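You operate a simulated robot arm through the tools that you are given. There is no shell and no other tool. Be economical: measure what you need, move in short steps, check, and stop when the job is done.

You are at the controls of a simulated two-armed robot. One attempt, no reset.

JOB
Dust the blue car body in the cradle and show it on the long board.
Fine: duster back on its mat; the other body takes its seat in the cradle. Set down upright: duster. What is to be rubbed or washed off counts as gone when no trace of it is left.

Only the result counts: the job must be done as asked and must still hold three seconds after the hand-in. Knocking over, shifting, dropping, spilling or breaking anything else fails it.

ROBOT AND FRAMES
Two 6-joint arms with two-finger parallel grippers on one trunk, on a base that drives. Base frame: it is fixed to the floor where the robot stands at the start and does not move with it; the origin is under the middle of the robot, x ahead of it, y to its left, z up; the surface under the hand at the start is at about z = 0.76. Readings come in m, degrees, newtons and seconds.
The left shoulder is at the start at [0.06, 0.187, 1.097], the right one opposite. With the tool pointing down near the work surface each hand reaches from about 0.2 to 0.62 m from the robot's upright axis, wherever it stands, measured 20 degrees to its own side. Places, roughly: cradle [0.3, 0.2, 0.8]; duster (8x5x7 cm) [0.6, 0.4, 0.8]; top of the long board [0.6, -0.6, 0.8]. Payload 1.57 kg a hand.
The tool frame of a hand sits at the grasp point between the pads (the TCP): z along the fingers, y along the line on which they close. The tips reach 0.03 m beyond it. Largest opening 0.11 m; finger width 0.024, thickness 0.012; the body of the gripper, 0.048 by 0.112 m, starts 0.078 m behind the TCP.
Orientation is that of the tool frame in the base frame, as [roll, pitch, yaw] about the fixed x, y, z axes, in that order (R = Rz(yaw) Ry(pitch) Rx(roll)). With the fingers straight down and closing along the base's y, the tool's x points along the base's -x, its y along +y and its z along -z.

CONTROLS
- The arms move only by the tool step_arm. It takes "left_plan", "right_plan" or both (then of equal length, played together; a hand with none holds still); each is a list of rows, each a list of 6 numbers: the shift along the tool's x, y, z in m, then the turn, a rotation vector about the tool's x, y, z in degrees. In form: [[dx, dy, dz, wx, wy, wz], ...]. A call has 1 to 12 rows; each row is the pose to reach, as a shift and turn from the pose commanded when the call began, along the tool's axes at that moment. "left_grip" and "right_grip" are, for a hand that has rows, the opening, from 0 (shut) to 1 (fully open), set as the call begins (left out, the last holds). A row lasts 0.2 s, in which the tool goes at most 0.05 m and 8.6 degrees; a call with a longer step from one row to the next is refused whole, and so is a gripper value outside its range. Where a pose cannot be reached the arm comes as near as it can. A force on the tool above 40 N (or 10 N above the force at the start of the call, whichever is more), or a blocked arm, ends the call early, and 0.2 s more pass. The fingers move at their own pace (about 0.153 m/s each) and stop on an object; they squeeze with about 23 N. The grip force told is the motor's: it shows also when the fingers shut on nothing. Time passes only in rows, and 0.2 s behind the last, so rows that repeat a pose let the fingers close. It gives the time, the measured TCP pose, the force on the tool (base axes), the opening and the grip force at its end, in the units of the frame above (readings bear some noise), with the torque about the TCP (base axes, N m) and any sound that the robot's microphone picked up, and new pictures: "show" is both (left out), scene, wrist or none (wrist: the cameras of the hands that moved).
- Cameras (640 x 400 px; columns grow to the right, rows downward): "scene" is now at [0.0094, 0.0167, 1.6321]; the picture's right is [0.14, -0.99, 0.00], its down [-0.87, -0.12, -0.48] and it looks along [0.47, 0.06, -0.88] (base axes); focal length 294 px, centre (320, 200). "left" rides on the left gripper at [0.07, -0.016, -0.141] in its tool frame; the picture's right is [0.23, 0.97, 0.00], its down [-0.86, 0.20, -0.48] and it looks along [-0.47, 0.11, 0.88] (tool axes); focal length 222 px, centre (320, 200). "right" rides on the right gripper at [0.07, 0.016, -0.141] in its tool frame; the picture's right is [-0.23, 0.97, 0.00], its down [-0.86, -0.20, -0.48] and it looks along [-0.47, -0.11, 0.88] (tool axes); focal length 222 px, centre (320, 200).
- slide_trunk(by): slides the trunk up (or, below 0, down) by that many m; the arms and the scene camera ride with it, the base frame stays. It gives what a move gives, with no picture.
- base_move(legs): drives the robot by 1 to 6 legs, each [ahead, left, turn to the left] in m, m and degrees, along the robot's own axes; the way and the turn of a leg run together, so that a leg with both is an arc; at most 1.5 m and 180 degrees a leg. The arms and the cameras ride along, it lands a little off, and it stops where it bumps. It gives what a move gives, and a new picture of the scene camera.
- turn_head(pan, tilt): turns the head with the scene camera to pan (to the left, within 86 degrees either way) and tilt (down, from -29 to 69), counted from straight ahead of the robot. It gives what a move gives, and a new picture of the scene camera.
- point_at(camera, pixels): for up to 12 pixels [column, row] of the newest picture of that camera ("zoom" is the newest enlarged one), the place [x, y, z] in the base frame of the surface seen there, good to about 0.003 m, but the place of the scene camera against the robot may be out by one fixed shift of up to 0.018 m in any direction. The clock stands still meanwhile.
- enlarge(camera, box): a new picture of the part [left, top, right, bottom] of that camera's present view, enlarged. The clock stands still meanwhile.
- finish_job(): hands the job in; it is judged then, once.

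Work in short steps. Measure before you move; look again where a grasp or a placing could have gone wrong, and mend it. You have 80 turns and 260 pictures in all, those below and enlarged ones among them. Open the grippers and draw the arms clear of the work before you hand the job in, unless the task says otherwise; then end with one line.

The tools are called as name(argument=value, ...) on one line, values as JSON. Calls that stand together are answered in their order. step_arm: Moves the arms, as the interface text tells. Its arguments: {"type":"object","properties":{"left_plan":{"type":"array"},"left_grip":{"type":"number"},"right_plan":{"type":"array"},"right_grip":{"type":"number"},"show":{"type":"string","enum":["both","scene","wrist","none"]}},"required":[]} The other tools are called the same way: slide_trunk (by) slides the trunk up or down; base_move (legs) drives the base; turn_head (pan, tilt) turns the head that bears the scene camera; point_at (camera, pixels) gives the place of the surface under pixels of a picture; enlarge (camera, box) takes an enlarged picture of a part of a camera's view; finish_job () hands the job in.

At the start:

```text
time: 0.0
left_eef_pos: [0.4183, 0.2117, 1.1596]
left_tool_rot: [-179.9, 0.0, 180.0]
left_force: [0.2, 0.3, -0.2]
left_moment: [0.0, 0.0, 0.03]
left_opening: 0.1099
left_gripper_force: 0.1
right_eef_pos: [0.4642, -0.1688, 1.0902]
right_tool_rot: [179.9, 0.0, -180.0]
right_force: [-0.2, -0.2, 0.2]
right_moment: [0.0, -0.01, 0.01]
right_opening: 0.1099
right_gripper_force: 0.0
trunk travel left (down, up): [-0.725, 0.265]
robot x, y, heading: [0.0006, 0.002, 0.2]
head pan, tilt: [7.8, 61.4]
```

scene: 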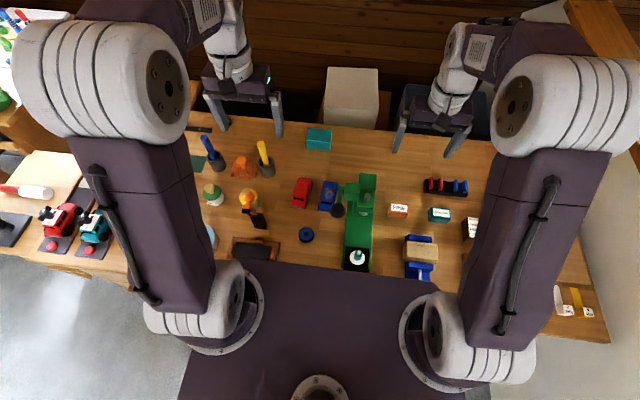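
right: 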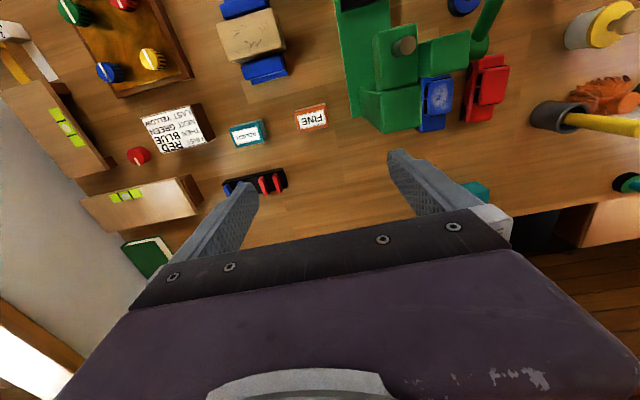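
left: 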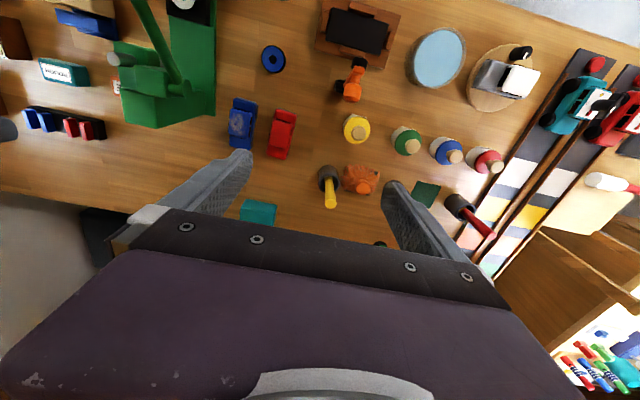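

I see a blue and a red car body near scene pixel (328,195) and (302,192), and an orange fuzzy object at (243,166). I'll enlarge to identify things first.

enlarge(camera="scene", box=[190, 120, 350, 270])

enlarge(camera="left", box=[200, 20, 420, 220])

enlarge(camera="right", box=[0, 0, 320, 260])

enlarge(camera="scene", box=[340, 150, 620, 340])

```text
2.67 times, centred on (270, 195) of scene
```

zoom: 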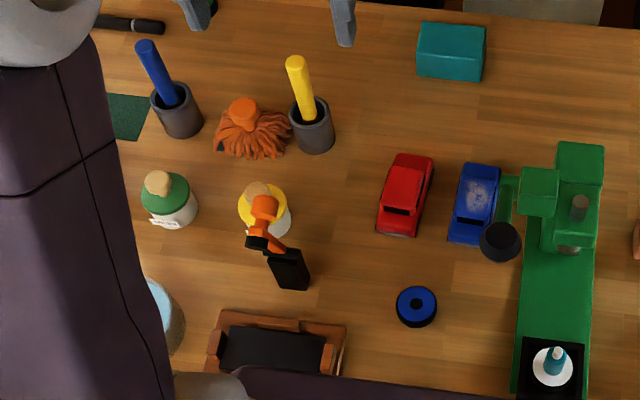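

```text
2.00 times, centred on (310, 120) of left
```

zoom: 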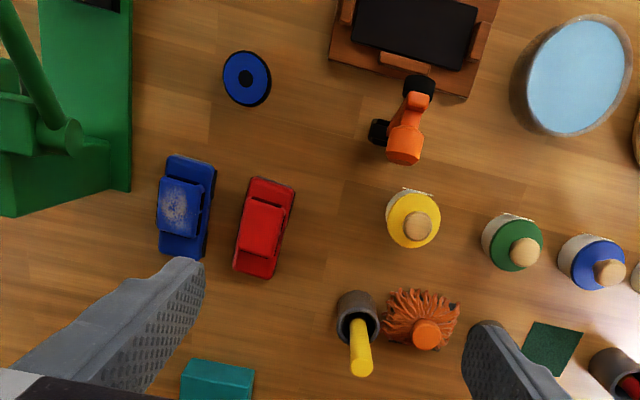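

```text
1.54 times, centred on (160, 130) of right
```

zoom: 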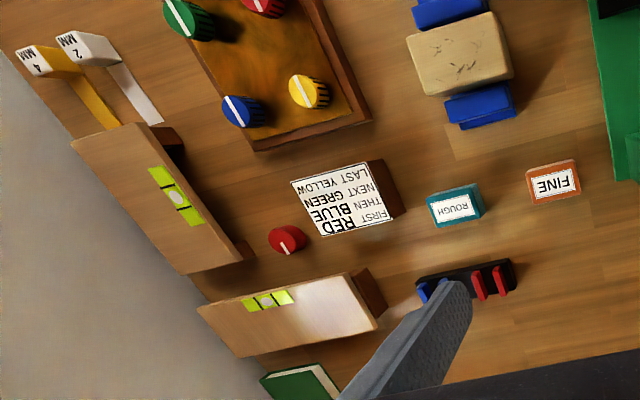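

```text
2.11 times, centred on (480, 245) of scene
```

zoom: 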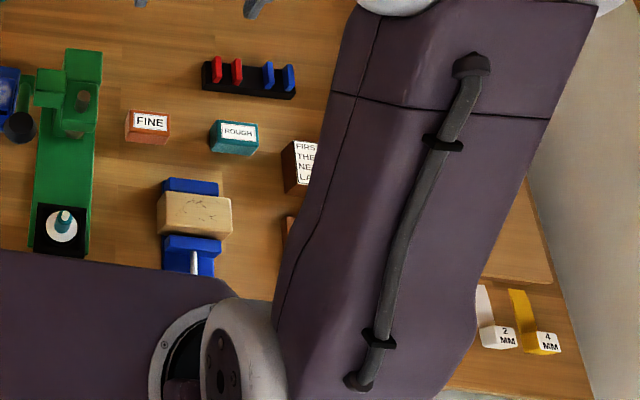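

Let me measure the main points: car bodies, cradle, duster, mat, in the left picture; boards in the right one.

point_at(camera="left", pixels=[[242, 102], [232, 148], [239, 123], [283, 115], [275, 155], [283, 132], [357, 30], [330, 55], [361, 178], [362, 187], [426, 195], [273, 59]])

point_at(camera="right", pixels=[[56, 125], [15, 100], [100, 165], [135, 205], [90, 205], [190, 190], [148, 260], [10, 25], [256, 37], [245, 10], [265, 70], [225, 185]])

turn_head(pan=-45, tilt=45)

```text
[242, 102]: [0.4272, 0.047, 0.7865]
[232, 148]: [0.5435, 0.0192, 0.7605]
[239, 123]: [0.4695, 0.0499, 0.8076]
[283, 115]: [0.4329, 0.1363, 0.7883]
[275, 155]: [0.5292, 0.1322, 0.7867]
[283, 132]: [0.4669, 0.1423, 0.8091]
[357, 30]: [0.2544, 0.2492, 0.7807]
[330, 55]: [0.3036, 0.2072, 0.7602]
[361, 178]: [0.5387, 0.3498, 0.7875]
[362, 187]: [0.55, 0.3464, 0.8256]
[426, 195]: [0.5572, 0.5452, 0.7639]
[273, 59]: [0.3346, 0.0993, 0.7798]
```

```text
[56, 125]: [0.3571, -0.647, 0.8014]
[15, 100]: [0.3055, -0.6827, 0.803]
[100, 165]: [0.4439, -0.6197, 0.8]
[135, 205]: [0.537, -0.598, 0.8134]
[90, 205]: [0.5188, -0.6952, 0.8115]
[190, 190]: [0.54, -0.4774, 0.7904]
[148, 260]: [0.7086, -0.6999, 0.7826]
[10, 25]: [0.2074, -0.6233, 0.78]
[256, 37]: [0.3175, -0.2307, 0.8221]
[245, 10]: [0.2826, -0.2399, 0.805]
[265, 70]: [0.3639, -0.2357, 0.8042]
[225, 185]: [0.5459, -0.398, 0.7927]
```

```text
time: 1.2
left_eef_pos: [0.4172, 0.2127, 1.1594]
left_tool_rot: [179.9, 0.0, -180.0]
left_force: [0.3, -0.6, 0.0]
left_moment: [0.04, -0.01, 0.02]
left_opening: 0.11
left_gripper_force: 0.1
right_eef_pos: [0.4643, -0.1682, 1.0905]
right_tool_rot: [-179.9, 0.0, 180.0]
right_force: [-0.4, -0.1, -0.3]
right_moment: [0.02, -0.01, -0.04]
right_opening: 0.1101
right_gripper_force: 0.0
trunk travel left (down, up): [-0.725, 0.265]
robot x, y, heading: [0.0007, -0.0004, -0.1]
head pan, tilt: [-45.0, 45.0]
```

scene: 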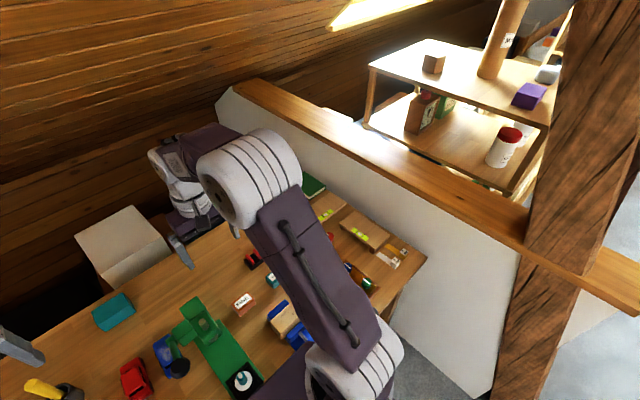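

The boards lie around scene (330,205) and (365,230). I'll enlarge, and move the right hand toward that side for a good look from above.

enlarge(camera="scene", box=[280, 160, 440, 300])

step_arm(right_plan=[[0, -0.05, 0, 0, 0, 0], [0, -0.1, 0, 0, 0, 0], [0, -0.15, 0, 0, 0, 0], [0, -0.2, 0, 0, 0, 0], [0, -0.25, 0, 0, 0, 0], [0, -0.3, 0, 0, 0, 0]], show="both")

```text
2.86 times, centred on (360, 230) of scene
```

zoom: 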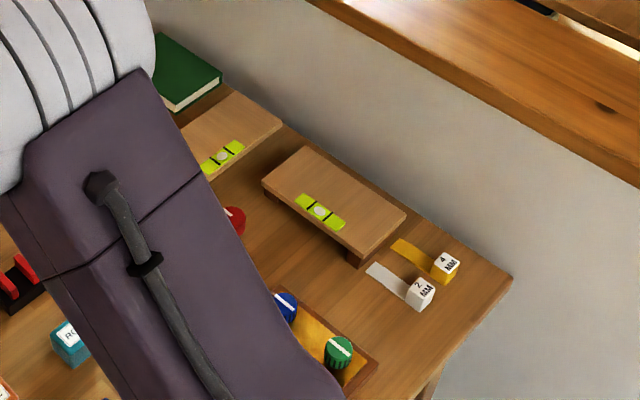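

```text
time: 2.6
left_eef_pos: [0.417, 0.2104, 1.1599]
left_tool_rot: [179.9, 0.0, 180.0]
left_force: [0.5, -0.3, -0.5]
left_moment: [-0.02, -0.01, 0.0]
left_opening: 0.1099
left_gripper_force: 0.2
right_eef_pos: [0.4657, -0.47, 1.0894]
right_tool_rot: [179.9, -0.1, -179.9]
right_force: [0.8, 0.5, -1.0]
right_moment: [0.02, 0.04, 0.02]
right_opening: 0.1102
right_gripper_force: 0.0
trunk travel left (down, up): [-0.725, 0.265]
robot x, y, heading: [0.0009, 0.0002, -0.0]
head pan, tilt: [-45.0, 45.0]
```

scene: 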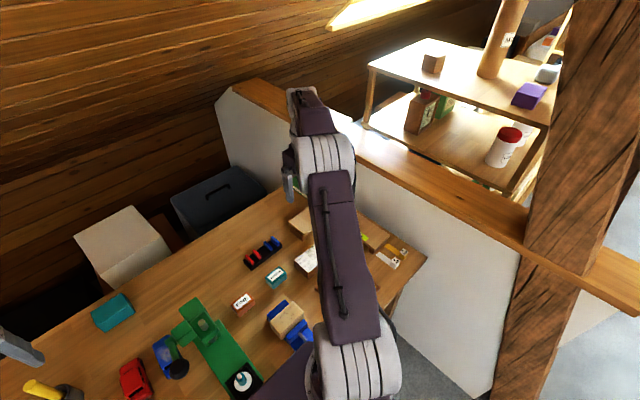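
right: 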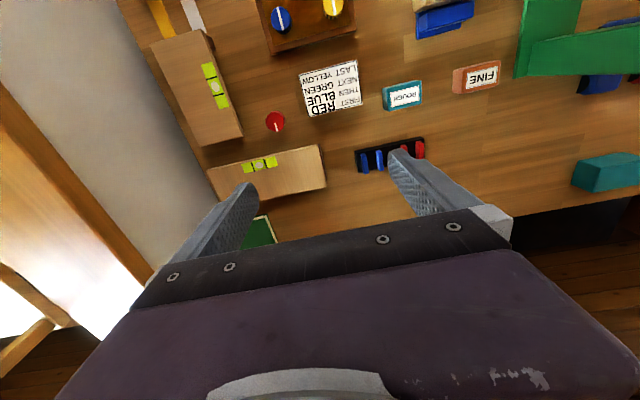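

Both boards are visible in the right picture; measuring their corners.

enlarge(camera="right", box=[140, 10, 360, 220])

point_at(camera="right", pixels=[[163, 44], [200, 34], [238, 134], [202, 143], [186, 92], [210, 170], [316, 148], [323, 186], [222, 200], [290, 180], [265, 185], [150, 170]])

```text
1.90 times, centred on (250, 115) of right
```

zoom: 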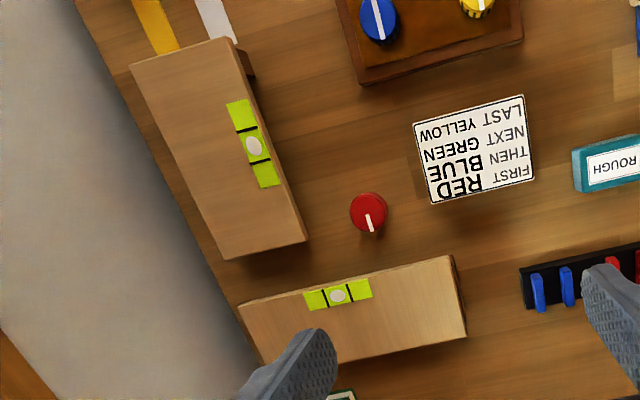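

```text
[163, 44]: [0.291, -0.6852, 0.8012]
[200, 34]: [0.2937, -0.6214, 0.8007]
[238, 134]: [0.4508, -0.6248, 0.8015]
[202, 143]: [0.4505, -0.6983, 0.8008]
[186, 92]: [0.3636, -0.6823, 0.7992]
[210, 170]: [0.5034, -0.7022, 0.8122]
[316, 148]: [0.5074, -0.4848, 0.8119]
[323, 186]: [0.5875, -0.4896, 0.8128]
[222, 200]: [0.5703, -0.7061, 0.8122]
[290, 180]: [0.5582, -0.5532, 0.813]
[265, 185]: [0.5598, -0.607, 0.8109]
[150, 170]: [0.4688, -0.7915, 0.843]
```

The long board is the one at x 0.50–0.59, y −0.49…−0.71, z 0.812. Now look closely at cradle, cars, duster and mat.

enlarge(camera="left", box=[300, 0, 420, 75])

turn_head(pan=30, tilt=60)

enlarge(camera="left", box=[310, 150, 470, 250])

enlarge(camera="left", box=[220, 80, 310, 170])

```text
5.33 times, centred on (360, 38) of left
```

zoom: 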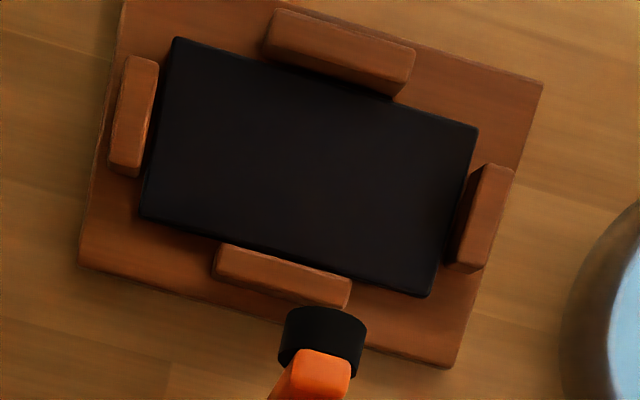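

```text
time: 4.1
left_eef_pos: [0.4176, 0.2142, 1.1614]
left_tool_rot: [180.0, 0.0, -179.9]
left_force: [0.0, 0.1, 0.1]
left_moment: [0.0, -0.02, 0.0]
left_opening: 0.11
left_gripper_force: 0.0
right_eef_pos: [0.4654, -0.4673, 1.0915]
right_tool_rot: [-180.0, 0.0, -179.9]
right_force: [-0.5, 0.0, -0.3]
right_moment: [0.0, -0.01, -0.01]
right_opening: 0.1102
right_gripper_force: 0.0
trunk travel left (down, up): [-0.725, 0.265]
robot x, y, heading: [0.0011, 0.0005, 0.3]
head pan, tilt: [30.0, 60.0]
```

scene: 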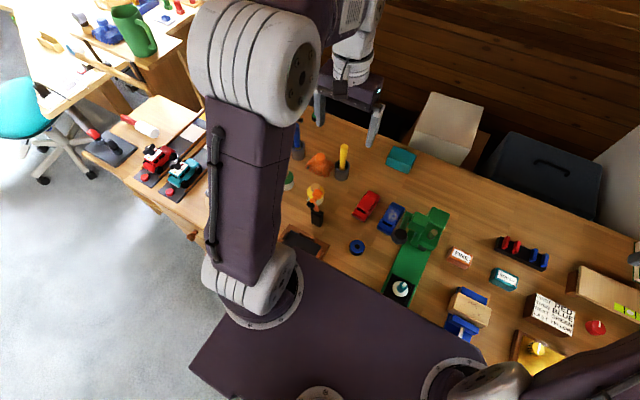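

```text
4.00 times, centred on (390, 200) of left
```

zoom: 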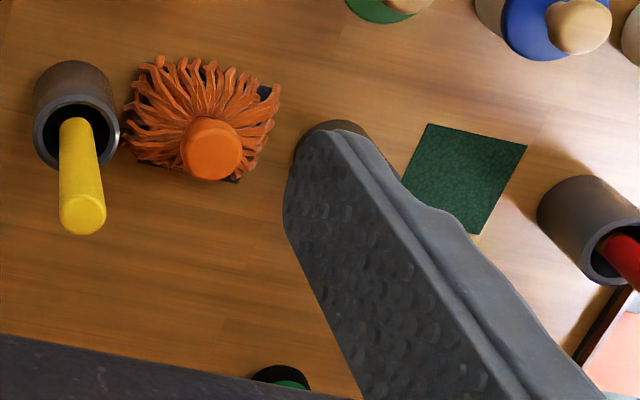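

```text
4.44 times, centred on (265, 125) of left
```

zoom: 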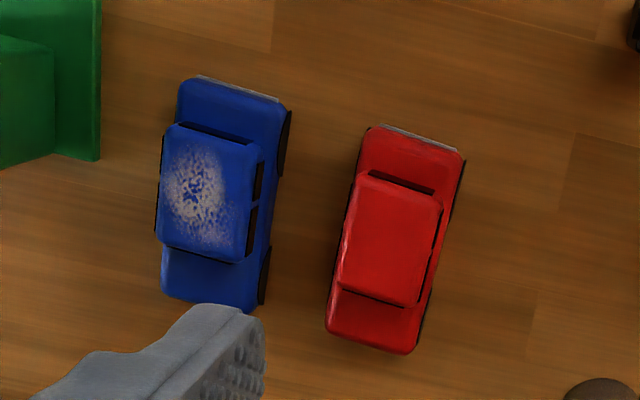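

The duster's mat is the dark one beneath it. I'll pull the left hand back for a clearer view of the cradle and the objects beside it.

step_arm(left_plan=[[0.05, 0, 0, 0, 0, 0], [0.1, 0, 0, 0, 0, 0], [0.15, 0, 0, 0, 0, 0], [0.17, 0, 0, 0, 0, 0]], show="wrist")

```text
time: 5.1
left_eef_pos: [0.2471, 0.2125, 1.1597]
left_tool_rot: [180.0, 0.1, -179.9]
left_force: [-0.1, -0.6, 1.1]
left_moment: [0.0, -0.01, 0.02]
left_opening: 0.1098
left_gripper_force: 0.0
right_eef_pos: [0.4656, -0.4679, 1.0901]
right_tool_rot: [-179.9, 0.0, -179.9]
right_force: [0.5, 0.3, 0.1]
right_moment: [-0.05, 0.0, -0.01]
right_opening: 0.11
right_gripper_force: 0.1
trunk travel left (down, up): [-0.725, 0.265]
robot x, y, heading: [-0.0001, -0.0038, 0.1]
head pan, tilt: [30.0, 60.0]
```

left: 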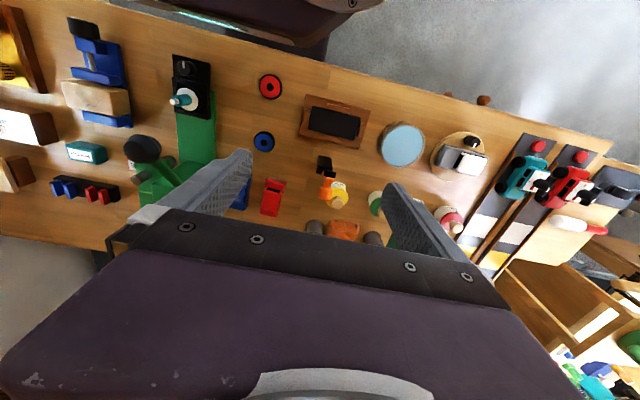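

Enlarging the cradle area at (335,120) in the left picture.

enlarge(camera="left", box=[285, 85, 385, 205])

```text
3.33 times, centred on (335, 145) of left
```

zoom: 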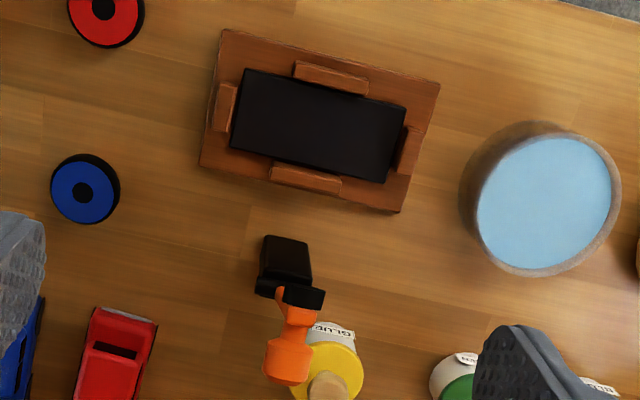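

Measuring the pad corners, stops, drill and table.

point_at(camera="zoom", pixels=[[250, 76], [400, 111], [382, 175], [237, 143], [318, 125], [330, 70], [305, 176], [224, 105], [410, 147], [225, 35], [432, 85], [290, 365]])

point_at(camera="zoom", pixels=[[298, 68], [366, 86], [365, 92], [275, 168], [338, 186], [216, 128], [233, 86], [400, 172], [420, 130], [285, 255], [300, 297], [396, 207]])

```text
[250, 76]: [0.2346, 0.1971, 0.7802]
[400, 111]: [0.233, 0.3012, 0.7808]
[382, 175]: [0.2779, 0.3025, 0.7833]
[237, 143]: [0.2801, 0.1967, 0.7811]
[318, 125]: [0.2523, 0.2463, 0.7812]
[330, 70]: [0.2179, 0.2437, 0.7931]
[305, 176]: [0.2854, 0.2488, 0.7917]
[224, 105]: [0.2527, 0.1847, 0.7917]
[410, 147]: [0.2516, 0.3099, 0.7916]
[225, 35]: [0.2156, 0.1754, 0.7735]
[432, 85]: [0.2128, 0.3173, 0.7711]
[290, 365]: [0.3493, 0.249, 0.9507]
```

```text
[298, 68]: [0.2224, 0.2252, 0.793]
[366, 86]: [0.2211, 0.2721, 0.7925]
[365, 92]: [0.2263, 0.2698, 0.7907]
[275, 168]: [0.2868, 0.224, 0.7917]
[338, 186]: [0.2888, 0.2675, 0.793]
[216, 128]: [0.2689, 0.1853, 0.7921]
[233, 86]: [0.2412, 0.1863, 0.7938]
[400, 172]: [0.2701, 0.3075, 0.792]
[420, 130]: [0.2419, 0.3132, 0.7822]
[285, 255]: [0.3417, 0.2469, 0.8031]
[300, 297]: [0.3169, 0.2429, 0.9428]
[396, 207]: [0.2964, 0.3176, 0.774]
```

The cradle is axis-aligned: pad x 0.233–0.279, y 0.196–0.303, z 0.781, stops up to 0.792; the drill behind it is tall. Now a closer look at the cars and the green press from the left hand.

step_arm(left_plan=[[-0.03, -0.03, 0.03, 0, 0, 0], [-0.06, -0.07, 0.05, 0, 0, 0], [-0.08, -0.11, 0.08, 0, 0, 0]], show="wrist")

enlarge(camera="left", box=[210, 80, 430, 220])

```text
refused: row 1 steps farther than a row can; nothing moved
```

```text
2.86 times, centred on (320, 150) of left
```

zoom: 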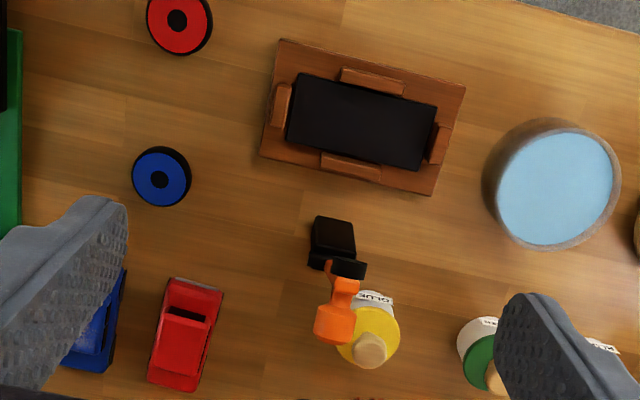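

Smaller rows.

step_arm(left_plan=[[-0.02, -0.03, 0.02, 0, 0, 0], [-0.04, -0.06, 0.04, 0, 0, 0], [-0.06, -0.09, 0.06, 0, 0, 0], [-0.08, -0.11, 0.08, 0, 0, 0]], show="wrist")

enlarge(camera="left", box=[200, 60, 420, 200])

```text
time: 6.1
left_eef_pos: [0.3307, 0.1023, 1.0807]
left_tool_rot: [179.9, -0.1, -180.0]
left_force: [-0.3, 0.0, 0.0]
left_moment: [0.01, 0.04, 0.02]
left_opening: 0.1098
left_gripper_force: 0.1
right_eef_pos: [0.4664, -0.4691, 1.0886]
right_tool_rot: [-180.0, -0.1, 180.0]
right_force: [0.8, -0.1, 0.0]
right_moment: [0.01, 0.05, 0.0]
right_opening: 0.1098
right_gripper_force: 0.0
trunk travel left (down, up): [-0.725, 0.265]
robot x, y, heading: [-0.0008, -0.0006, 0.3]
head pan, tilt: [30.0, 60.0]
```

left: 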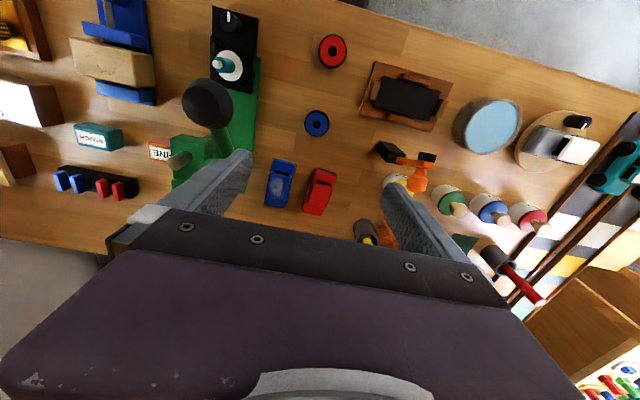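

```text
2.86 times, centred on (310, 130) of left
```

zoom: 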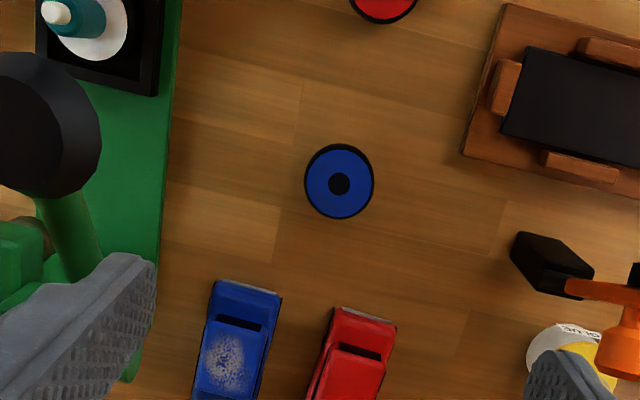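

Now measure the press knob and cars in the raw left picture.

enlarge(camera="left", box=[230, 140, 350, 230])

point_at(camera="left", pixels=[[208, 103], [230, 105], [208, 82], [228, 140], [190, 150], [243, 155], [180, 160], [418, 180], [427, 157]])

```text
4.44 times, centred on (290, 185) of left
```

zoom: 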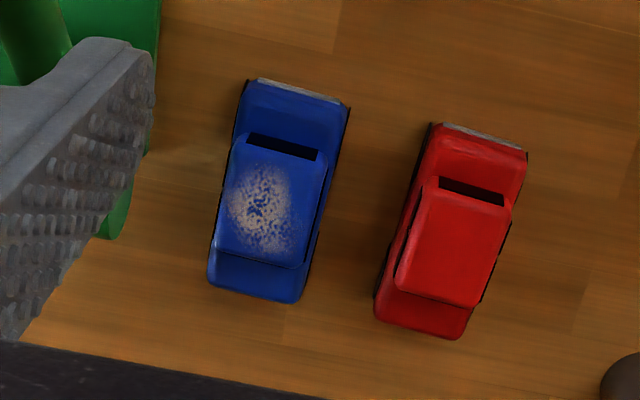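

```text
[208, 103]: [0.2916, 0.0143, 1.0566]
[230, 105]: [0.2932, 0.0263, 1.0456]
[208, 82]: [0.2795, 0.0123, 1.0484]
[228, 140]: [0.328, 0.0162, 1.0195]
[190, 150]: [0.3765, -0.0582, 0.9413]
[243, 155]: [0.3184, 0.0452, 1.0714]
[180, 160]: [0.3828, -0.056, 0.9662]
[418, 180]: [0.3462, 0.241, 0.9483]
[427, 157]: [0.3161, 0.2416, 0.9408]
```

The press knob is at about [0.29, 0.015, 1.05], close to my left finger, so I'll keep clear. Measuring the cars in the zoom.

point_at(camera="zoom", pixels=[[247, 87], [346, 107], [297, 103], [210, 285], [297, 296], [253, 280], [280, 190], [240, 150], [328, 165], [220, 245], [302, 262], [320, 220]])

point_at(camera="zoom", pixels=[[434, 130], [524, 152], [478, 143], [378, 318], [460, 335], [418, 318], [450, 240], [430, 185], [510, 205], [400, 283], [475, 302], [100, 225]])

```text
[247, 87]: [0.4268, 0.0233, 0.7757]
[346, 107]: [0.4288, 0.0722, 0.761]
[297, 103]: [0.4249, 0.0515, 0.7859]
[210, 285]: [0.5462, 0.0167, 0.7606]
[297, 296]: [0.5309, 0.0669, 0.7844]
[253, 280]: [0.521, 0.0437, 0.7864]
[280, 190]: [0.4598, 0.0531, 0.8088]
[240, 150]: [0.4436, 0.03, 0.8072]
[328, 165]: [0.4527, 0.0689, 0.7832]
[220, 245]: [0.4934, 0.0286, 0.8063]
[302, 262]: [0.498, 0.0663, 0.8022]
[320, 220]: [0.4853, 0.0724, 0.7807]
```

```text
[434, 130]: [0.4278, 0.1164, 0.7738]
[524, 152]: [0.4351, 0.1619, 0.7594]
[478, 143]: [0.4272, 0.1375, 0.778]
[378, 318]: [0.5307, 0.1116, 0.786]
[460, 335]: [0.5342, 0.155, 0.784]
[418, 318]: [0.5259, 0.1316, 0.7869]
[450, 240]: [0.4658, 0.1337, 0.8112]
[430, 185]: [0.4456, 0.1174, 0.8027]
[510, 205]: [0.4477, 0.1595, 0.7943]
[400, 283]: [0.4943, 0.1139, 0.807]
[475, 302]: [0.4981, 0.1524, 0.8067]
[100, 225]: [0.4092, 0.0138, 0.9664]
```

The cars are ~0.108 long and 0.047 wide, so they must be gripped across. I need the drill's and the press's outline for clearances; first lift the left hand away from the knob and look again.

step_arm(left_plan=[[0, 0.03, -0.03, 0, 0, 0], [0, 0.06, -0.06, 0, 0, 0], [-0.03, 0.08, -0.08, 0, 0, 0]], show="both")

enlarge(camera="left", box=[120, 40, 340, 200])

enlarge(camera="scene", box=[260, 120, 480, 300])

```text
time: 6.9
left_eef_pos: [0.3603, 0.1832, 1.1608]
left_tool_rot: [-180.0, -0.1, -179.9]
left_force: [1.0, 0.9, -0.4]
left_moment: [0.04, -0.02, -0.03]
left_opening: 0.1098
left_gripper_force: 0.0
right_eef_pos: [0.4688, -0.467, 1.0899]
right_tool_rot: [179.9, -0.1, 179.9]
right_force: [0.7, -0.6, 0.1]
right_moment: [0.01, 0.04, -0.03]
right_opening: 0.1095
right_gripper_force: 0.1
trunk travel left (down, up): [-0.725, 0.265]
robot x, y, heading: [-0.0028, 0.0033, 0.0]
head pan, tilt: [30.0, 60.0]
```

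scene: 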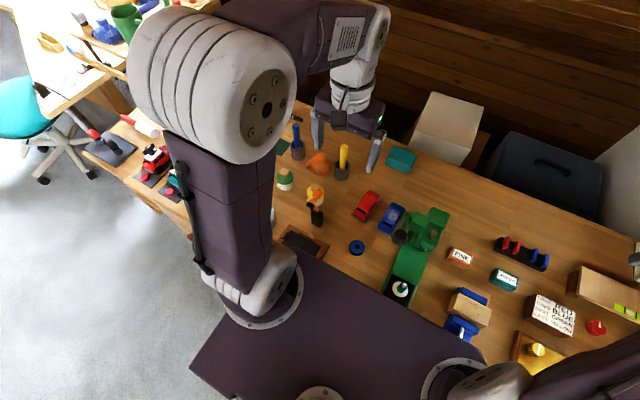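
left: 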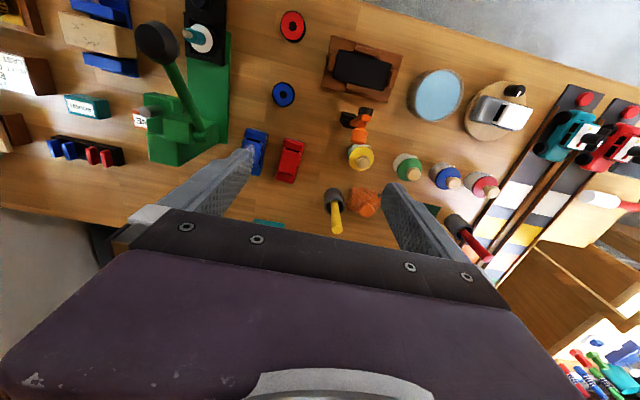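

```text
2.50 times, centred on (230, 120) of left
```

zoom: 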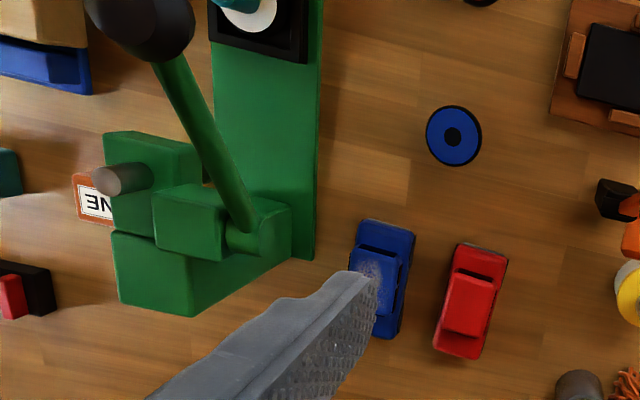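

```text
2.22 times, centred on (370, 210) of scene
```

zoom: 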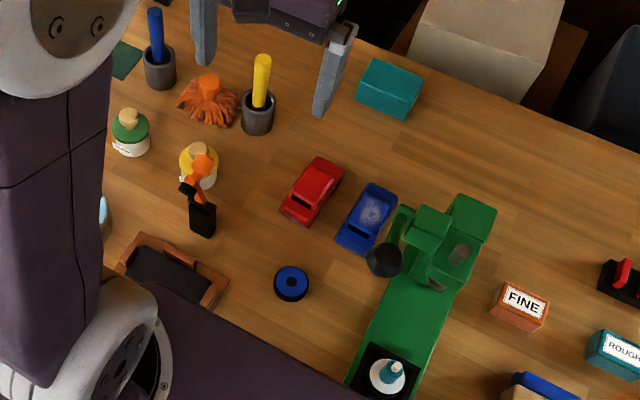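

Measuring the press corners (in the left picture) and the drill.

point_at(camera="left", pixels=[[228, 125], [224, 139], [218, 120], [205, 133], [211, 128], [195, 120], [182, 120], [170, 135], [186, 160], [228, 60]])

enlarge(camera="left", box=[330, 90, 390, 150])

```text
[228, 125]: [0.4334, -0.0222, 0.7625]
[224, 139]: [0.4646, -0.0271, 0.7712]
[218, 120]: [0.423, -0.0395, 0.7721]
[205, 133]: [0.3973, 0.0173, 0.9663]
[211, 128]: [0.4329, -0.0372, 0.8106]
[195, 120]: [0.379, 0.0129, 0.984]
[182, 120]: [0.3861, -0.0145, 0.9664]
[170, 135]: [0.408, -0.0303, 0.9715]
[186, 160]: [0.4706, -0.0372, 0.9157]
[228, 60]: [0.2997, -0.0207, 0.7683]
```

```text
6.67 times, centred on (360, 120) of left
```

zoom: 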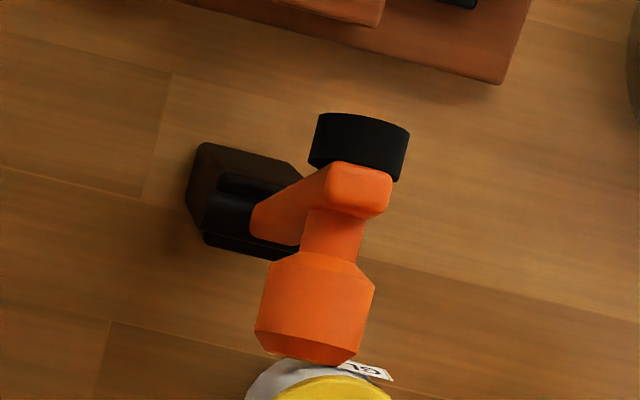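

Drill close-up: measure the chuck and battery edges in the zoom.

point_at(camera="zoom", pixels=[[325, 120], [405, 132], [365, 140], [315, 155], [398, 170], [360, 190], [262, 320], [370, 300], [205, 150], [300, 172], [320, 310]])

```text
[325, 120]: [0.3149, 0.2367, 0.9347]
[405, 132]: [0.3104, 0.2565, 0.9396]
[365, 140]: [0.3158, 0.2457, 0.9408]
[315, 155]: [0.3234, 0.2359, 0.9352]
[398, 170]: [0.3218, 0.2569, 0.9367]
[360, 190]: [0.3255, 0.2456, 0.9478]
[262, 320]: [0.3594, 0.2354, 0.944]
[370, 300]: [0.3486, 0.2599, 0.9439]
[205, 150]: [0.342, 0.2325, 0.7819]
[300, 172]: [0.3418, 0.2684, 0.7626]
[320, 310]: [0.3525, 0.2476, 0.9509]
```

The drill's nose reaches x≈0.31 at z 0.93–0.95. So I'll grip the blue body near its far end with a 10° outward lean. Moving the left hand above (0.517, 0.047).

step_arm(left_plan=[[-0.025, -0.02, 0.02, 0, 0, 0], [-0.05, -0.04, 0.045, 0, 2, 0], [-0.075, -0.06, 0.075, 0, 4, 0], [-0.1, -0.08, 0.105, 0, 6, 0], [-0.125, -0.1, 0.135, 0, 8, 0], [-0.145, -0.12, 0.165, 0, 10, 0], [-0.157, -0.136, 0.19, 0, 10, 0], [-0.157, -0.136, 0.21, 0, 10, 0]], left_grip=0.68, show="both")

```text
time: 8.7
left_eef_pos: [0.5151, 0.0455, 0.951]
left_tool_rot: [-180.0, -10.0, 180.0]
left_force: [-1.0, -0.6, -0.5]
left_moment: [-0.02, 0.01, -0.01]
left_opening: 0.0746
left_gripper_force: 0.0
right_eef_pos: [0.4658, -0.468, 1.0904]
right_tool_rot: [180.0, 0.0, -180.0]
right_force: [0.4, 0.1, 0.6]
right_moment: [-0.01, 0.0, 0.02]
right_opening: 0.1099
right_gripper_force: 0.0
trunk travel left (down, up): [-0.725, 0.265]
robot x, y, heading: [-0.0015, -0.0028, -0.2]
head pan, tilt: [30.0, 60.0]
```

scene: 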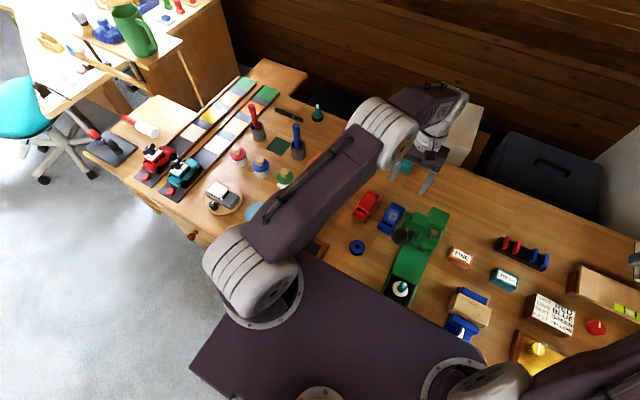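
left: 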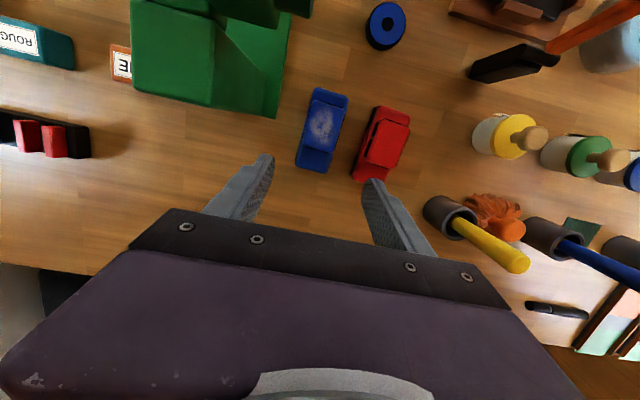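

Hand above the car; measuring the blue body again from this closer view.

enlarge(camera="left", box=[270, 70, 420, 200])

point_at(camera="left", pixels=[[300, 158], [334, 166], [312, 165], [306, 130], [340, 138], [312, 92], [346, 100], [330, 93], [323, 120], [358, 165], [385, 108]])

```text
3.08 times, centred on (345, 135) of left
```

zoom: 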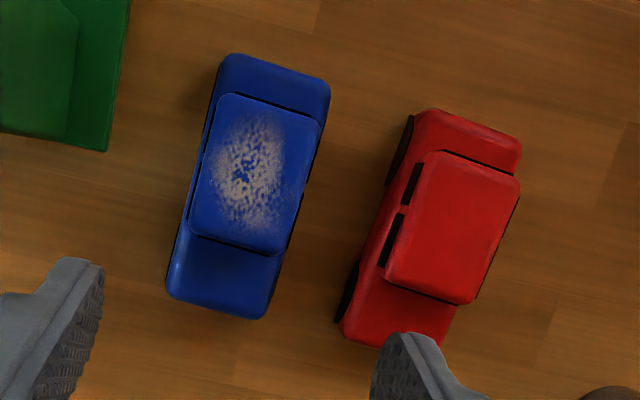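

```text
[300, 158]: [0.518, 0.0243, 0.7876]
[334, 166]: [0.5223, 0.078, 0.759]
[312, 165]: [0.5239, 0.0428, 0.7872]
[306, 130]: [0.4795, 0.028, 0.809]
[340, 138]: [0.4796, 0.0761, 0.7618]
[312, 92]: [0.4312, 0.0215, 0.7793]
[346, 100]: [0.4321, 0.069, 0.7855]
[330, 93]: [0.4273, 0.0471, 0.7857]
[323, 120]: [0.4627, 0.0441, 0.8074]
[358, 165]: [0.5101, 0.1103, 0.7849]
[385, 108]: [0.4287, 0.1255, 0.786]
```

Centre y≈0.046 matches. Lowering to z≈0.804.

step_arm(left_plan=[[-0.0075, 0.0003, 0.039, 0, 0, 0], [-0.015, 0.0005, 0.078, 0, 0, 0], [-0.0221, 0.0005, 0.115, 0, 0, 0], [-0.0275, 0.0005, 0.1444, 0, 0, 0], [-0.0275, 0.0005, 0.1444, 0, 0, 0]], show="wrist")

enlarge(camera="scene", box=[320, 110, 480, 240])

```text
time: 9.9
left_eef_pos: [0.5166, 0.0467, 0.8033]
left_tool_rot: [-179.9, -10.1, -179.9]
left_force: [0.6, -0.8, -1.0]
left_moment: [0.0, -0.02, -0.03]
left_opening: 0.0749
left_gripper_force: 0.0
right_eef_pos: [0.4656, -0.4691, 1.09]
right_tool_rot: [179.9, 0.0, -179.9]
right_force: [0.0, 0.7, 0.9]
right_moment: [0.01, 0.0, 0.02]
right_opening: 0.1099
right_gripper_force: 0.1
trunk travel left (down, up): [-0.725, 0.265]
robot x, y, heading: [0.0005, 0.0034, 0.1]
head pan, tilt: [30.0, 60.0]
```

left: 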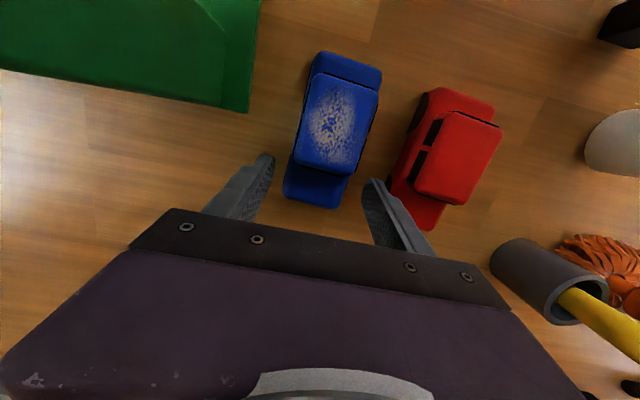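

```text
3.08 times, centred on (400, 175) of scene
```

zoom: 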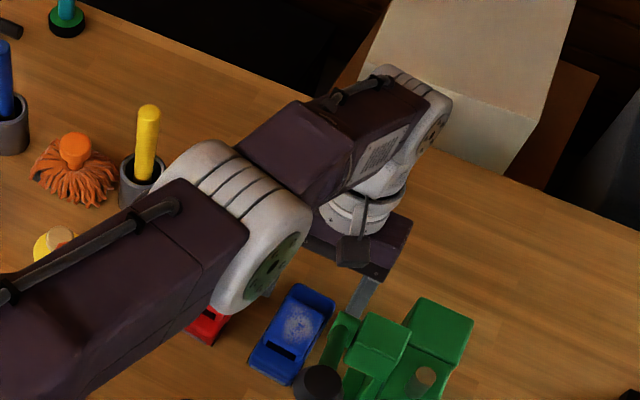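

Fingers straddle the rear of the car. Closing gently.

step_arm(left_plan=[[0, 0, 0, 0, 0, 0], [0, 0, 0, 0, 0, 0], [0, 0, 0, 0, 0, 0]], left_grip=0.2, show="wrist")

```text
time: 10.7
left_eef_pos: [0.5173, 0.0461, 0.8037]
left_tool_rot: [-180.0, -10.0, 179.9]
left_force: [0.6, -0.4, 1.0]
left_moment: [-0.04, -0.09, 0.01]
left_opening: 0.0494
left_gripper_force: 22.8
right_eef_pos: [0.4655, -0.4682, 1.0903]
right_tool_rot: [-180.0, 0.0, -179.9]
right_force: [0.1, -0.4, -1.2]
right_moment: [0.0, -0.01, 0.01]
right_opening: 0.1101
right_gripper_force: 0.1
trunk travel left (down, up): [-0.725, 0.265]
robot x, y, heading: [-0.0021, 0.0006, 0.3]
head pan, tilt: [30.0, 60.0]
```

left: 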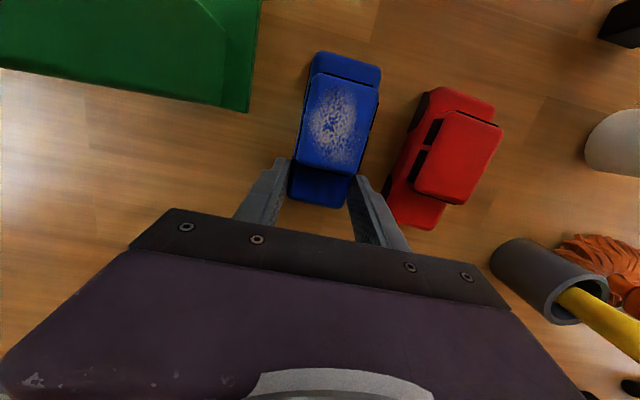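

Gripped (opening 0.049, 23 N). Lifting straight up 0.19 m.

step_arm(left_plan=[[0.0035, 0, -0.02, 0, 0, 0], [0.0104, 0, -0.059, 0, 0, 0], [0.0174, 0, -0.0985, 0, 0, 0], [0.0255, 0, -0.145, 0, 0, 0], [0.033, 0, -0.187, 0, 0, 0]], show="wrist")

```text
time: 11.9
left_eef_pos: [0.5152, 0.0465, 0.9943]
left_tool_rot: [-180.0, -9.9, -180.0]
left_force: [-0.4, -0.1, -0.4]
left_moment: [0.01, -0.05, -0.01]
left_opening: 0.0491
left_gripper_force: 22.8
right_eef_pos: [0.4654, -0.4684, 1.091]
right_tool_rot: [-180.0, 0.1, 180.0]
right_force: [0.1, -0.6, 0.3]
right_moment: [-0.01, -0.04, 0.01]
right_opening: 0.1097
right_gripper_force: 0.1
trunk travel left (down, up): [-0.725, 0.265]
robot x, y, heading: [-0.0016, 0.0018, -0.2]
head pan, tilt: [30.0, 60.0]
```

left: 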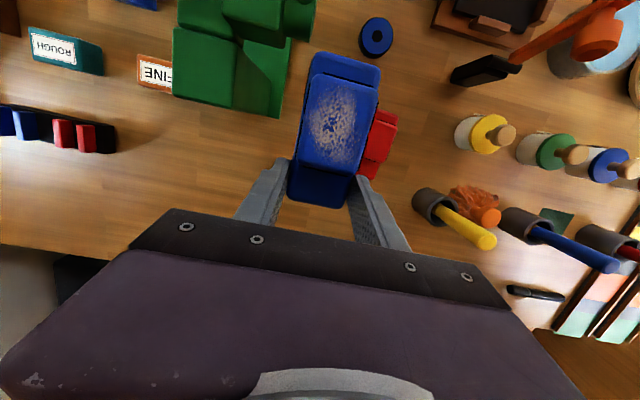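

Secure. Now carry it up and over to above the cradle while yawing −90°.

step_arm(left_plan=[[0.0246, 0.0147, -0.0021, -1.42, 0, 8.05], [0.0492, 0.0295, -0.0043, -2.84, 0, 16.1], [0.0738, 0.0442, -0.0064, -4.25, 0, 24.2], [0.0984, 0.0589, -0.0085, -5.67, 0, 32.2], [0.123, 0.0736, -0.0106, -7.09, 0, 40.3], [0.1477, 0.0884, -0.0128, -8.51, 0, 48.3], [0.1723, 0.1031, -0.0149, -9.93, 0, 56.4], [0.1969, 0.1178, -0.017, -11.35, 0, 64.4], [0.2215, 0.1325, -0.0191, -12.76, 0, 72.5], [0.2461, 0.1473, -0.0213, -14.2, 0, 80.5], [0.2707, 0.162, -0.0234, -15.6, 0, 88.6]], show="both")

```text
time: 14.3
left_eef_pos: [0.2526, 0.2089, 1.0635]
left_tool_rot: [179.9, -10.0, 89.9]
left_force: [0.3, -0.1, -0.5]
left_moment: [-0.02, -0.02, -0.02]
left_opening: 0.0492
left_gripper_force: 23.2
right_eef_pos: [0.4625, -0.4684, 1.0907]
right_tool_rot: [180.0, 0.2, -180.0]
right_force: [-0.4, -0.6, 0.3]
right_moment: [-0.01, 0.0, 0.02]
right_opening: 0.11
right_gripper_force: 0.1
trunk travel left (down, up): [-0.725, 0.265]
robot x, y, heading: [-0.0051, 0.0011, -0.0]
head pan, tilt: [30.0, 60.0]
```

scene: 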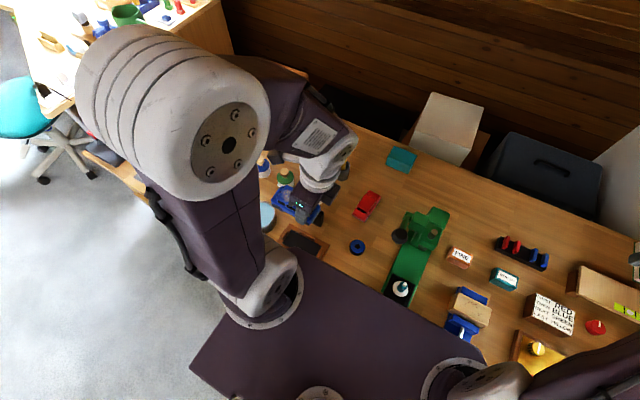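
left: 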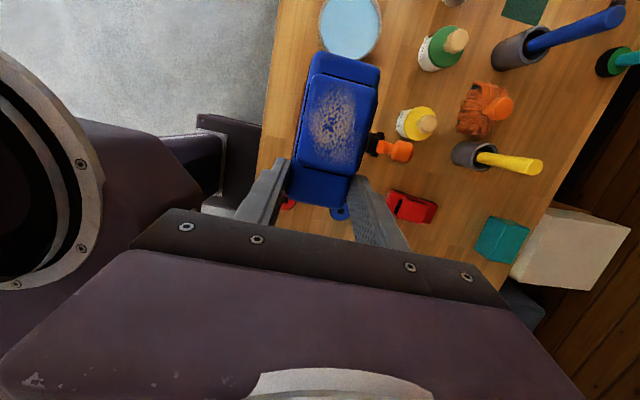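

Pose as planned. Lower to z 0.90 and check clearance to the drill.

step_arm(left_plan=[[-0.007, 0.002, 0.04, 0, 0, 0], [-0.0141, 0.002, 0.08, 0, 0, 0], [-0.0212, 0.002, 0.12, 0, 0, 0], [-0.0284, 0.002, 0.161, 0, 0, 0]], show="both")

enlarge(camera="scene", box=[230, 150, 370, 270])

```text
time: 15.3
left_eef_pos: [0.2693, 0.2072, 0.8972]
left_tool_rot: [-179.5, -10.2, 90.5]
left_force: [0.8, -0.8, -1.4]
left_moment: [0.01, 0.05, 0.0]
left_opening: 0.0492
left_gripper_force: 23.3
left hand out of reach, approached as far as the arm can: row 1, 2, 3, 4
right_eef_pos: [0.4666, -0.4673, 1.0897]
right_tool_rot: [180.0, -0.1, 180.0]
right_force: [0.1, 0.6, -0.4]
right_moment: [-0.02, 0.03, 0.01]
right_opening: 0.1099
right_gripper_force: 0.1
trunk travel left (down, up): [-0.725, 0.265]
robot x, y, heading: [-0.0011, -0.0023, -0.1]
head pan, tilt: [30.0, 60.0]
```

scene: 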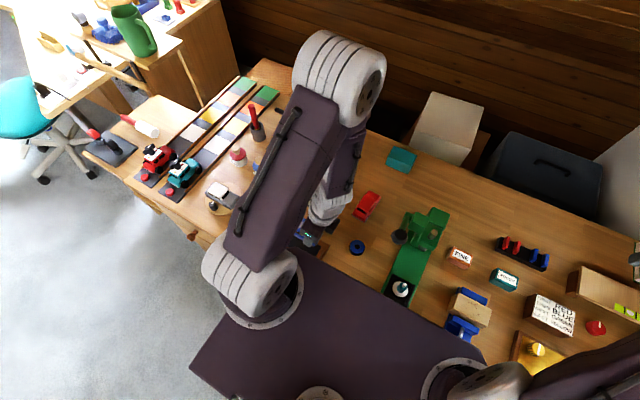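
left: 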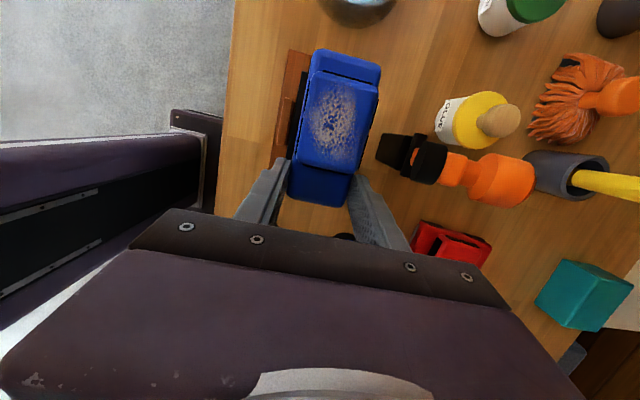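

```text
3.33 times, centred on (300, 210) of scene
```

zoom: 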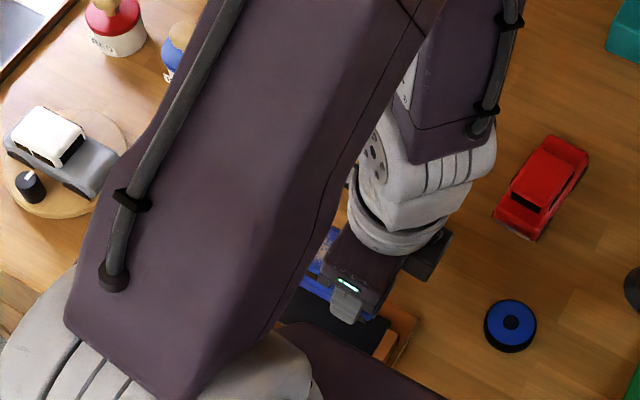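

The spot is too close to the shoulder (TCP stuck at x 0.269). Lift again, then drive the base straight back 0.18 m.

step_arm(left_plan=[[0.007, 0, -0.04, 0, 0, 0], [0.0141, 0, -0.08, 0, 0, 0], [0.0212, 0, -0.12, 0, 0, 0], [0.0284, 0, -0.161, 0, 0, 0]], show="none")

base_move(legs=[[-0.18, 0, 0]])

```text
time: 16.3
left_eef_pos: [0.2678, 0.2079, 1.0641]
left_tool_rot: [179.9, -9.8, 90.0]
left_force: [-1.0, -0.6, -0.9]
left_moment: [-0.04, -0.01, -0.03]
left_opening: 0.0493
left_gripper_force: 23.2
left hand out of reach, approached as far as the arm can: row 1, 2
right_eef_pos: [0.4624, -0.4678, 1.0917]
right_tool_rot: [180.0, 0.1, 179.9]
right_force: [0.5, -0.2, 0.0]
right_moment: [0.01, -0.04, 0.02]
right_opening: 0.11
right_gripper_force: 0.1
trunk travel left (down, up): [-0.725, 0.265]
robot x, y, heading: [0.0023, -0.0048, 0.2]
head pan, tilt: [30.0, 60.0]
```

```text
time: 17.8
left_eef_pos: [0.0912, 0.2079, 1.0626]
left_tool_rot: [-180.0, -10.1, 90.0]
left_force: [0.7, -0.1, -0.8]
left_moment: [-0.02, 0.04, 0.0]
left_opening: 0.0493
left_gripper_force: 22.8
right_eef_pos: [0.2864, -0.4685, 1.0893]
right_tool_rot: [179.9, -0.1, 180.0]
right_force: [1.0, 0.1, 1.1]
right_moment: [0.01, 0.04, 0.01]
right_opening: 0.1098
right_gripper_force: 0.0
trunk travel left (down, up): [-0.725, 0.265]
robot x, y, heading: [-0.1839, 0.0031, 0.1]
head pan, tilt: [30.0, 60.0]
```

scene: 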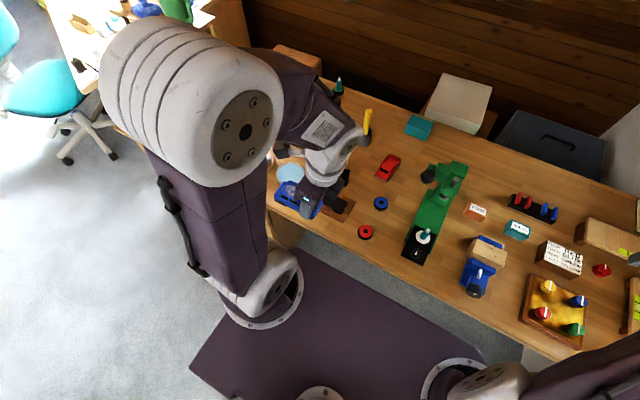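

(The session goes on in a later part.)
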